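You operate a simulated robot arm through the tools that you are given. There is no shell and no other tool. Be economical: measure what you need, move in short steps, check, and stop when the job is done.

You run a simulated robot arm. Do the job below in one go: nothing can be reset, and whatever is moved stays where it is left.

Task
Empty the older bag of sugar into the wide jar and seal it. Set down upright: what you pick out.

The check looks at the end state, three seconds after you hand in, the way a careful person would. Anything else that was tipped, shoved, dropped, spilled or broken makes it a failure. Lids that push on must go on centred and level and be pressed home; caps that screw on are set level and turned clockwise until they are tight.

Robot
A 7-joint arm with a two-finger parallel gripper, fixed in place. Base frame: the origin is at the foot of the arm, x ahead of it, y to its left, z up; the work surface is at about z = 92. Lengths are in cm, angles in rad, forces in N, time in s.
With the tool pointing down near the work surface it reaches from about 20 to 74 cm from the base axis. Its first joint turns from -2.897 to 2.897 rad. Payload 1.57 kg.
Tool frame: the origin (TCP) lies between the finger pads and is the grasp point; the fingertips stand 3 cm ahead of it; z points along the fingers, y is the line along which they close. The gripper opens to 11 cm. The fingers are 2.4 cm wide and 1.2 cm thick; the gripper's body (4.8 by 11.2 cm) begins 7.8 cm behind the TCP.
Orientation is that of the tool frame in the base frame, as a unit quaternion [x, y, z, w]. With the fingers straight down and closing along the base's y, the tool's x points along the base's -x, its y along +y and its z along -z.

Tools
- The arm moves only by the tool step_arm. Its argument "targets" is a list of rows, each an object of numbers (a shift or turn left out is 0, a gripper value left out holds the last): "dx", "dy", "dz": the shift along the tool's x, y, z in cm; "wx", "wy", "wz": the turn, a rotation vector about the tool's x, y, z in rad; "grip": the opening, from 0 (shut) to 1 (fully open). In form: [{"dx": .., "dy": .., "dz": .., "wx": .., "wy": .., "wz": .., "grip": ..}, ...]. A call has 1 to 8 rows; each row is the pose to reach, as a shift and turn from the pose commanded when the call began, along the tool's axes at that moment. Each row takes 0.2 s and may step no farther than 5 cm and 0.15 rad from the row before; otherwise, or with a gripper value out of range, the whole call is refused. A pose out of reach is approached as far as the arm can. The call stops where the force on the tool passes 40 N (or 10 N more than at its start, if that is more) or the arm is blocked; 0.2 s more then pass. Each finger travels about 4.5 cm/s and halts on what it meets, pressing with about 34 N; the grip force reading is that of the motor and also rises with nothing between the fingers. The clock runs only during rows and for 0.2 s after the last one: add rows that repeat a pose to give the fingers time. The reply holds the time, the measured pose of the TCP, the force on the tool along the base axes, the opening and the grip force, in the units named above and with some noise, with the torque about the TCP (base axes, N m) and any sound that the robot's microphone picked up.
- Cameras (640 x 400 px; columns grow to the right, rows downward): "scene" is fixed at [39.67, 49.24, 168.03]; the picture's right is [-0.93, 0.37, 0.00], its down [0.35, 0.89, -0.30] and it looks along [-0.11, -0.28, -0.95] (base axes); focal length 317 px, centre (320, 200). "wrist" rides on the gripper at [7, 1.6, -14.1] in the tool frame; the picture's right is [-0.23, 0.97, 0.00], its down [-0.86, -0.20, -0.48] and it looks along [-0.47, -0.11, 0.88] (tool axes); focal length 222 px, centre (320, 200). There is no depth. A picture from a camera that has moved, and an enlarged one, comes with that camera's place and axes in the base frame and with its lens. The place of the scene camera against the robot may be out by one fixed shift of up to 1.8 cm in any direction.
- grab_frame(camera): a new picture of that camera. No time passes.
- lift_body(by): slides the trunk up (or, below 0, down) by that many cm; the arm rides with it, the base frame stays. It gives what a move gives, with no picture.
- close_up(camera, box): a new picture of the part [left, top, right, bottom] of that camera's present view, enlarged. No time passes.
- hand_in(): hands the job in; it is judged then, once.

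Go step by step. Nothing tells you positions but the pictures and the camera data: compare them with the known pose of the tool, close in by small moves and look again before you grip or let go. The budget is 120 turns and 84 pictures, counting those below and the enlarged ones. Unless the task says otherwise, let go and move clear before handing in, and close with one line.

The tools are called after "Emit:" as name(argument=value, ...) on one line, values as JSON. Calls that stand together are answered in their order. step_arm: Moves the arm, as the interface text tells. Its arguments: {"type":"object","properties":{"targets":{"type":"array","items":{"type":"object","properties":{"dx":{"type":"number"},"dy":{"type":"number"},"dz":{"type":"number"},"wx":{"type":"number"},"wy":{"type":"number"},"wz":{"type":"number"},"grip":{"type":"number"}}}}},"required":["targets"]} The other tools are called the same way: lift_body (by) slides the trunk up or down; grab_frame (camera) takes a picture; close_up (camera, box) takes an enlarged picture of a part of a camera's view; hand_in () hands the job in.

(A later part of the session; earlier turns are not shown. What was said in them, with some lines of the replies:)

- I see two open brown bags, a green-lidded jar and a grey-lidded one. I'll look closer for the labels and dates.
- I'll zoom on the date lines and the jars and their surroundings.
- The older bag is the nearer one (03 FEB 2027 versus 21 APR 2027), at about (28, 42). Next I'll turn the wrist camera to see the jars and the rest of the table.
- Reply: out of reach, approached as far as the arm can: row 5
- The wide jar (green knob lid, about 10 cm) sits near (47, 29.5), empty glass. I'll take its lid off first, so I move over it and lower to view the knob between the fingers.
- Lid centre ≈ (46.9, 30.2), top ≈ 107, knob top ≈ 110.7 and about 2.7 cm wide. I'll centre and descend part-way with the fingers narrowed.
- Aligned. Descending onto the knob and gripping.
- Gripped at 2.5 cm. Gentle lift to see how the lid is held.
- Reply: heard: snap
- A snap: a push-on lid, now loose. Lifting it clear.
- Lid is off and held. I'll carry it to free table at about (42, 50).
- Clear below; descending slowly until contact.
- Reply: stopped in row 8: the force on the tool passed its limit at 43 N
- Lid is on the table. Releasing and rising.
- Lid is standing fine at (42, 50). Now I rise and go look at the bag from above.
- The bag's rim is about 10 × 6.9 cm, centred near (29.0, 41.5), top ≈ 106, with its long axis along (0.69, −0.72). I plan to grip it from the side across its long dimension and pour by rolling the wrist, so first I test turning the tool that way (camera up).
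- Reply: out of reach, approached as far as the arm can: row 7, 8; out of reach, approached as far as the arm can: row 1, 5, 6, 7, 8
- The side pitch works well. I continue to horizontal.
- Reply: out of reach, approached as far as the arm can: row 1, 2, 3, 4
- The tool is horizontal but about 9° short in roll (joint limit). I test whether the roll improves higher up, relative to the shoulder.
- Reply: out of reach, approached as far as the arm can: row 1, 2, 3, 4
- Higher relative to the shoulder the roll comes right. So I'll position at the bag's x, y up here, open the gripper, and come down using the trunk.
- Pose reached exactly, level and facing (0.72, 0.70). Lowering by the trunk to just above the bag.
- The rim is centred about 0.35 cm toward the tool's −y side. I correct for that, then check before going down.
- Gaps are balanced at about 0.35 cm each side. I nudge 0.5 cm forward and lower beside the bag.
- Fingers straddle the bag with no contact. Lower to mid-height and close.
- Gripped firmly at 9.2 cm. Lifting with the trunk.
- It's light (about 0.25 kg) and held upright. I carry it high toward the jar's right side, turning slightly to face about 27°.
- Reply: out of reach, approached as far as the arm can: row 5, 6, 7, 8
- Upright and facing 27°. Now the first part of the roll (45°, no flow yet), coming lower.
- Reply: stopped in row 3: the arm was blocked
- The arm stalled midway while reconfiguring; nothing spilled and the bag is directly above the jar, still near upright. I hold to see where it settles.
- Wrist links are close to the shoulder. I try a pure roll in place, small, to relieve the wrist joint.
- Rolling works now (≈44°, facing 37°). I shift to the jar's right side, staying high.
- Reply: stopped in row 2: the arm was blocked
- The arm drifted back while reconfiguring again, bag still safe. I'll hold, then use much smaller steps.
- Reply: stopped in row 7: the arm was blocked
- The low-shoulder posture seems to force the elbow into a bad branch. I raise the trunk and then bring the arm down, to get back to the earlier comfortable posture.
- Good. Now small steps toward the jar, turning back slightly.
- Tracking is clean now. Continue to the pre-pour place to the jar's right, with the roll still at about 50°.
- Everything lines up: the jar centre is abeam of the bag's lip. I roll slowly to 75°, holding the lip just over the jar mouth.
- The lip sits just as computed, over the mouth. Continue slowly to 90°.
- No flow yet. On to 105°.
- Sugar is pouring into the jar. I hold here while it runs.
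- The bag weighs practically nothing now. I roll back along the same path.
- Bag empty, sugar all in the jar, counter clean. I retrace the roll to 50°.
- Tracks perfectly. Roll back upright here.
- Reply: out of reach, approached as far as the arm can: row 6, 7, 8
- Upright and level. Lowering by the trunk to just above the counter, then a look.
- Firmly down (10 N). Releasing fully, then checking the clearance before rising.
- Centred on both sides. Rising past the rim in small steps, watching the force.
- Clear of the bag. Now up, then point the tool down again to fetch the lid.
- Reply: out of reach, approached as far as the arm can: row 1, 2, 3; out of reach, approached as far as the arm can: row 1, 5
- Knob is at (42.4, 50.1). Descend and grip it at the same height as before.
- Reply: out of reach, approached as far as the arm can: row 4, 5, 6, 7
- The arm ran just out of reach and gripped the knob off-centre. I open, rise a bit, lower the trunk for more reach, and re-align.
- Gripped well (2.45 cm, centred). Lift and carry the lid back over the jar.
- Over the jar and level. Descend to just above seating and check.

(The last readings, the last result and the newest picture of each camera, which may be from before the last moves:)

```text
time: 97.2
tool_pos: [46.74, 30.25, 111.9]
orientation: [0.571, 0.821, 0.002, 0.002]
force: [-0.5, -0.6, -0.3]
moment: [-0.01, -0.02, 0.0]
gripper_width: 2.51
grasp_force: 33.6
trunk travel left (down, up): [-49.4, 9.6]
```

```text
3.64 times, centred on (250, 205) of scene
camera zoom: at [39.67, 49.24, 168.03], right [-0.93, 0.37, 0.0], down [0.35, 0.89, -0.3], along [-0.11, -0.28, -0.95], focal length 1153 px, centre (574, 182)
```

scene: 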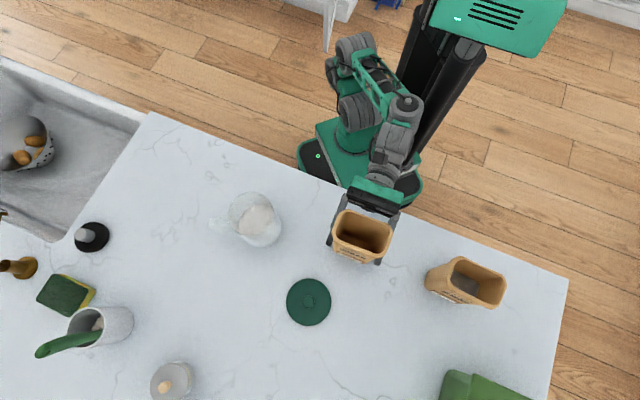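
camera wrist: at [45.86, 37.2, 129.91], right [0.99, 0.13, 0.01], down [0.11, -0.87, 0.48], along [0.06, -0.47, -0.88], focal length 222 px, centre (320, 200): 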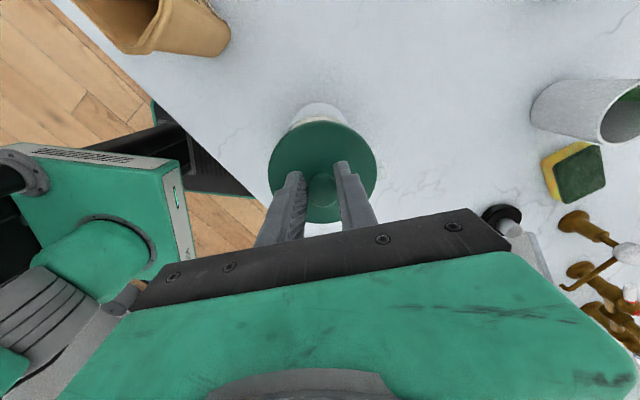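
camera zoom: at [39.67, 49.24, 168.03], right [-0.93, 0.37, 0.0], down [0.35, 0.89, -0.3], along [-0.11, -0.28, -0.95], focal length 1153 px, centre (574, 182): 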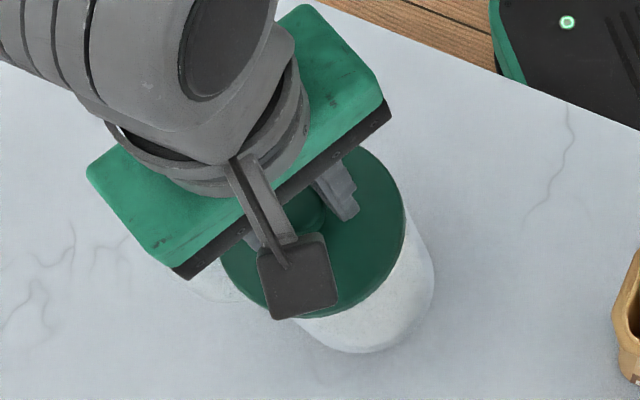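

Well centred. Now pressing down gently until it snaps or the force limit stops it.

Emit:
step_arm(targets=[{"dx": 0.05, "dz": 0.3}, {"dx": 0.05, "dz": 0.55}, {"dx": 0.05, "dz": 0.8}, {"dx": 0.05, "dz": 1.05}, {"dx": 0.05, "dz": 1.3}, {"dx": 0.05, "dz": 1.55}, {"dx": 0.05, "dz": 1.8}, {"dx": 0.05, "dz": 2.0}])

```text
time: 98.6
tool_pos: [46.83, 30.37, 111.23]
orientation: [0.571, 0.821, 0.011, 0.006]
force: [0.0, 0.8, 8.3]
moment: [-0.38, 0.0, -0.01]
gripper_width: 2.44
grasp_force: 34.3
trunk travel left (down, up): [-49.4, 9.6]
stopped in row 6: the force on the tool passed its limit at 43 N (the readings are from after the stop); the commanded pose is now the measured one
```

Stopped at 43 N without a snap. I release, rise, close the fingers and look, then push on the knob's top from above.

Emit:
step_arm(targets=[{"grip": 0.3}, {"grip": 0.5}, {"grip": 0.5}, {"dz": -3}, {"dz": -6}])

Emit:
close_up(camera="wrist", box=[240, 80, 400, 220])

```text
time: 99.8
tool_pos: [46.85, 30.19, 117.14]
orientation: [0.571, 0.821, 0.007, 0.004]
force: [0.5, 0.2, 1.2]
moment: [0.04, 0.0, 0.03]
gripper_width: 5.5
grasp_force: 0.1
trunk travel left (down, up): [-49.4, 9.6]
heard: snap
```

```text
2.86 times, centred on (320, 150) of wrist
camera zoom: at [45.82, 37.25, 131.24], right [0.99, 0.13, 0.02], down [0.1, -0.87, 0.47], along [0.07, -0.47, -0.88], focal length 635 px, centre (320, 343)
```

zoom: 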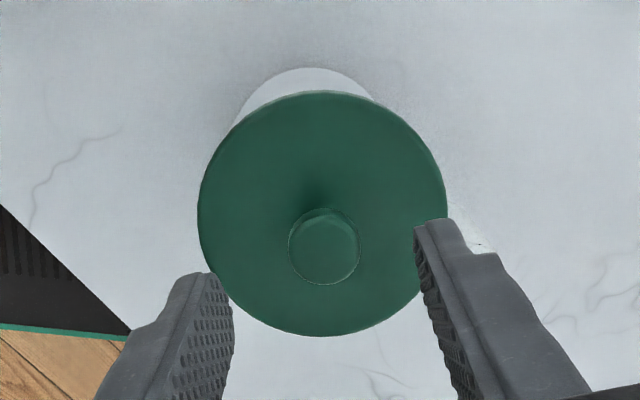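

A snap was heard. To be certain it's home and level, I press the knob's top with closed fingers.

Emit:
step_arm(targets=[{"dx": 0.1, "wx": 0.016, "grip": 0}, {"dx": 0.1, "wx": 0.016, "grip": 0}, {"dx": 0.1, "wx": 0.016, "grip": 0}, {"dx": 0.1, "wx": 0.016, "grip": 0}, {"dx": 0.1, "wx": 0.016, "dz": 1.5}, {"dx": 0.1, "wx": 0.016, "dz": 2.5}, {"dx": 0.1, "wx": 0.016, "dz": 2.9}, {"dx": 0.1, "wx": 0.016, "dz": 3.2}])

Emit:
step_arm(targets=[{"dz": 0.2}, {"dz": 0.4}, {"dz": 0.6}, {"dz": 0.8}, {"dz": 1.0}, {"dz": 1.2}, {"dz": 1.4}])

```text
time: 101.6
tool_pos: [46.77, 30.42, 113.86]
orientation: [0.571, 0.821, 0.002, 0.0]
force: [-0.6, 0.0, -0.5]
moment: [0.01, 0.02, -0.02]
gripper_width: 0.02
grasp_force: 21.5
trunk travel left (down, up): [-49.4, 9.6]
```

```text
time: 103.2
tool_pos: [46.85, 30.42, 112.55]
orientation: [0.572, 0.82, 0.003, 0.0]
force: [-0.1, -0.1, 5.9]
moment: [-0.03, -0.02, 0.03]
gripper_width: 0.02
grasp_force: 21.0
trunk travel left (down, up): [-49.4, 9.6]
```

Emit:
step_arm(targets=[{"dz": 0.2}, {"dz": 0.4}, {"dz": 0.6}, {"dz": 0.8}, {"dz": 1.0}, {"dz": 1.2}, {"dz": 1.4}, {"dz": 1.6}])

```text
time: 104.1
tool_pos: [46.77, 30.46, 112.64]
orientation: [0.57, 0.821, 0.011, 0.002]
force: [-2.5, -2.7, 10.7]
moment: [-0.23, 0.01, -0.02]
gripper_width: 0.0
grasp_force: 21.0
trunk travel left (down, up): [-49.4, 9.6]
stopped in row 4: the force on the tool passed its limit at 43 N (the readings are from after the stop); the commanded pose is now the measured one
```

It takes 43 N with no further travel, so it is home. Rise clear and inspect.

Emit:
step_arm(targets=[{"dz": -2}, {"dz": -5}, {"dz": -9}, {"dz": -9, "dx": -4}, {"dz": -9, "dx": -8, "dy": -2}, {"dz": -9, "dx": -11, "dy": -4}])

Emit:
grab_frame(camera="wrist")

Emit:
close_up(camera="scene", box=[200, 170, 300, 260])

Emit:
grab_frame(camera="scene")

```text
time: 105.5
tool_pos: [46.89, 18.41, 121.18]
orientation: [0.571, 0.821, 0.008, 0.002]
force: [-0.6, -0.5, 0.3]
moment: [0.02, -0.02, 0.0]
gripper_width: 0.0
grasp_force: 21.2
trunk travel left (down, up): [-49.4, 9.6]
```

```text
8 pictures are left
camera wrist: at [45.84, 25.41, 135.44], right [0.99, 0.13, 0.01], down [0.11, -0.88, 0.47], along [0.07, -0.46, -0.88], focal length 222 px, centre (320, 200)
```

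wrist: 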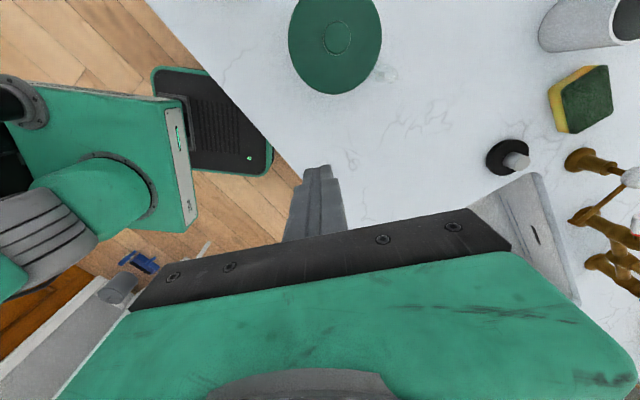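

```text
4.44 times, centred on (250, 215) of scene
camera zoom: at [39.67, 49.24, 168.03], right [-0.93, 0.37, 0.0], down [0.35, 0.89, -0.3], along [-0.11, -0.28, -0.95], focal length 1410 px, centre (631, 133)
```

zoom: 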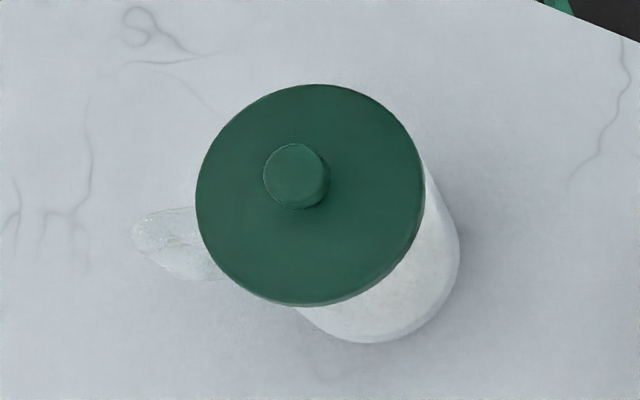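

```text
6 pictures are left
```

scene: 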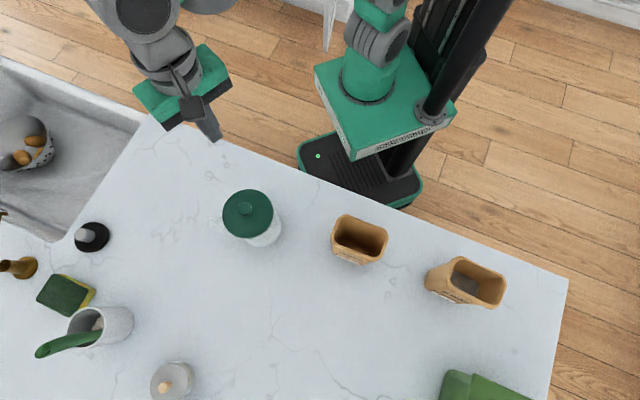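

The bag stands upright and the counter is clean, but compared with the first picture the lid looks about 0.4 cm off toward +x. I go back over it to measure properly.

Emit:
step_arm(targets=[{"dx": 4, "dy": 1.5, "grip": 0.5}, {"dx": 8, "dy": 3, "grip": 0.5}, {"dx": 11, "dy": 4, "grip": 0.5}, {"dx": 11, "dy": 4, "dz": 2}, {"dx": 11, "dy": 4, "dz": 4, "wx": 0.014}, {"dx": 11, "dy": 4, "dz": 4, "wx": 0.014}])

Emit:
close_up(camera="wrist", box=[240, 80, 400, 220])

```text
time: 106.9
tool_pos: [46.87, 30.5, 117.42]
orientation: [0.57, 0.821, 0.002, -0.002]
force: [-0.3, -0.4, 0.4]
moment: [0.0, 0.02, -0.01]
gripper_width: 5.52
grasp_force: 0.1
trunk travel left (down, up): [-49.4, 9.6]
```

```text
2.86 times, centred on (320, 150) of wrist
camera zoom: at [46.11, 37.52, 131.5], right [0.99, 0.13, 0.0], down [0.11, -0.87, 0.47], along [0.06, -0.47, -0.88], focal length 635 px, centre (320, 343)
```

zoom: 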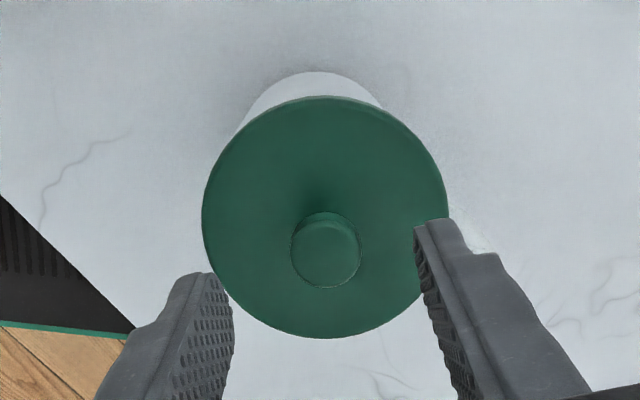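

Both cameras agree: the lid sits about 0.4 cm toward +x of the jar's axis. I'll grip it again, lift slightly, shift and re-seat.

Emit:
step_arm(targets=[{"dz": 2}, {"dz": 4}, {"dz": 5.5}, {"dz": 6.4}, {"dz": 6.4, "grip": 0.1}, {"dz": 6.4, "grip": 0.1}, {"dz": 6.4, "grip": 0.1}])

Emit:
step_arm(targets=[{"dz": -0.3}, {"dz": -0.6}, {"dz": -1}, {"dz": -1.5}])

```text
time: 108.5
tool_pos: [46.88, 30.48, 111.04]
orientation: [0.571, 0.821, 0.002, -0.002]
force: [-0.2, -0.4, -0.1]
moment: [0.03, 0.04, 0.0]
gripper_width: 2.5
grasp_force: 23.6
trunk travel left (down, up): [-49.4, 9.6]
```

```text
time: 109.5
tool_pos: [46.94, 30.45, 112.29]
orientation: [0.57, 0.822, 0.003, -0.003]
force: [0.2, -0.5, 0.0]
moment: [-0.01, -0.04, 0.01]
gripper_width: 2.4
grasp_force: 34.1
trunk travel left (down, up): [-49.4, 9.6]
heard: snap
```

It had snapped on; now it's loose again. Rise a little more, shift −0.4 cm in x, and compare.

Emit:
step_arm(targets=[{"dz": -0.8}, {"dz": -0.8, "dx": 0.13, "dy": -0.37}, {"dz": -0.8, "dx": 0.13, "dy": -0.37}])

Emit:
close_up(camera="scene", box=[200, 170, 300, 260])

Emit:
close_up(camera="wrist", box=[220, 80, 420, 240])

```text
time: 110.3
tool_pos: [46.45, 30.5, 113.21]
orientation: [0.571, 0.821, 0.002, 0.0]
force: [-0.1, 0.2, -0.2]
moment: [0.0, 0.0, -0.01]
gripper_width: 2.44
grasp_force: 34.3
trunk travel left (down, up): [-49.4, 9.6]
```

```text
4.44 times, centred on (250, 215) of scene
camera zoom: at [39.67, 49.24, 168.03], right [-0.93, 0.37, 0.0], down [0.35, 0.89, -0.3], along [-0.11, -0.28, -0.95], focal length 1410 px, centre (631, 133)
```

zoom: 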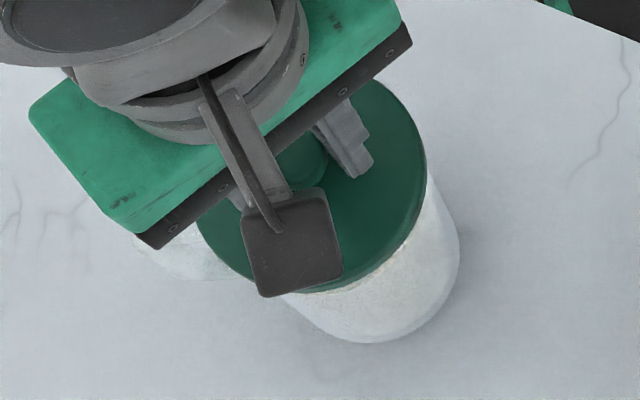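

```text
2.50 times, centred on (320, 160) of wrist
camera zoom: at [45.66, 37.51, 127.38], right [0.99, 0.13, 0.0], down [0.11, -0.87, 0.47], along [0.06, -0.47, -0.88], focal length 555 px, centre (320, 300)
```

zoom: 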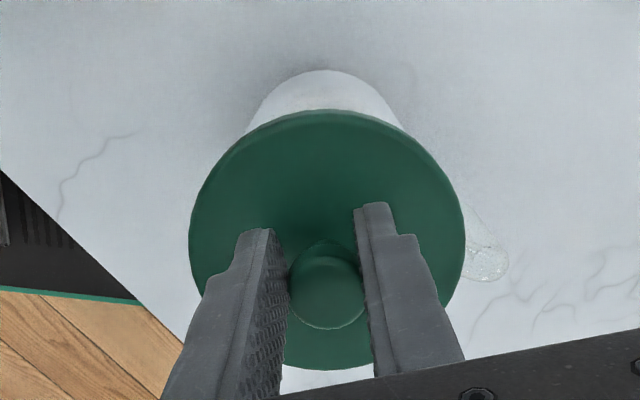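

Lid outline now matches the originally seated position, corrected for height, in both views. Press down straight.

Emit:
step_arm(targets=[{"dz": 0.7}, {"dz": 1.3}, {"dz": 1.7}, {"dz": 2.0}, {"dz": 2.25}, {"dz": 2.5}, {"dz": 2.75}, {"dz": 3.0}])

```text
time: 112.3
tool_pos: [46.62, 30.56, 110.89]
orientation: [0.57, 0.821, 0.01, -0.001]
force: [-1.0, 0.5, 10.3]
moment: [-0.28, -0.06, -0.1]
gripper_width: 2.44
grasp_force: 34.0
trunk travel left (down, up): [-49.4, 9.6]
stopped in row 8: the force on the tool passed its limit at 42 N (the readings are from after the stop); the commanded pose is now the measured one
```

Emit:
step_arm(targets=[{"grip": 0.3}, {"grip": 0.5}, {"grip": 0.5}])

Emit:
step_arm(targets=[{"dz": -3}, {"dz": -6}, {"dz": -6, "wx": 0.015, "grip": 0}, {"dz": -6, "wx": 0.015, "grip": 0}, {"dz": -6, "wx": 0.015, "grip": 0}, {"dz": -6, "wx": 0.015, "grip": 0}])

```text
time: 113.1
tool_pos: [46.57, 30.59, 110.7]
orientation: [0.571, 0.821, 0.008, -0.001]
force: [1.0, 0.3, -0.3]
moment: [-0.04, 0.01, 0.0]
gripper_width: 5.53
grasp_force: 0.0
trunk travel left (down, up): [-49.4, 9.6]
heard: snap
```

```text
time: 114.5
tool_pos: [46.5, 30.4, 116.76]
orientation: [0.57, 0.822, 0.002, -0.005]
force: [-0.5, -0.4, -0.7]
moment: [-0.02, -0.03, 0.0]
gripper_width: 0.02
grasp_force: 18.9
trunk travel left (down, up): [-49.4, 9.6]
```

Snapped on again. One confirming press on the knob's top.

Emit:
step_arm(targets=[{"dz": 2}, {"dz": 3.3}, {"dz": 3.9}, {"dz": 4.2}, {"dz": 4.5}, {"dz": 4.8}, {"dz": 5.1}, {"dz": 5.4}])

Emit:
step_arm(targets=[{"dz": -2}, {"dz": -5}, {"dz": -8}, {"dz": -8, "dx": -4}, {"dz": -8, "dx": -8, "dy": -2}, {"dz": -8, "dx": -11, "dy": -4}])

Emit:
close_up(camera="scene", box=[200, 170, 300, 260])

```text
time: 116.1
tool_pos: [46.7, 30.51, 112.58]
orientation: [0.571, 0.821, 0.012, -0.003]
force: [-1.4, -2.9, 12.6]
moment: [-0.2, 0.01, -0.06]
gripper_width: 0.01
grasp_force: 21.5
trunk travel left (down, up): [-49.4, 9.6]
stopped in row 7: the force on the tool passed its limit at 44 N (the readings are from after the stop); the commanded pose is now the measured one
```

```text
time: 117.5
tool_pos: [46.62, 18.74, 119.97]
orientation: [0.571, 0.821, 0.009, -0.003]
force: [0.5, -0.1, 0.4]
moment: [0.01, 0.01, -0.02]
gripper_width: 0.0
grasp_force: 21.6
trunk travel left (down, up): [-49.4, 9.6]
```

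```text
4.44 times, centred on (250, 215) of scene
camera zoom: at [39.67, 49.24, 168.03], right [-0.93, 0.37, 0.0], down [0.35, 0.89, -0.3], along [-0.11, -0.28, -0.95], focal length 1410 px, centre (631, 133)
```

zoom: 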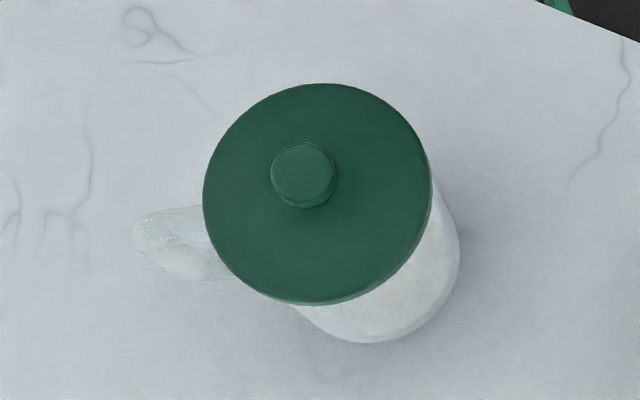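

The lid now matches its original seated outline to within 0.1 cm. It is level, snapped on and pressed with 44 N. The empty bag stands upright and the arm is clear, so I hand in.

Emit:
hand_in()

```text
The job is handed in.
```

The older bag (03 FEB 2027) is emptied into the wide jar and stands upright near where I picked it up. The jar is sealed with its lid centred and pressed home, and I saw nothing spilled.
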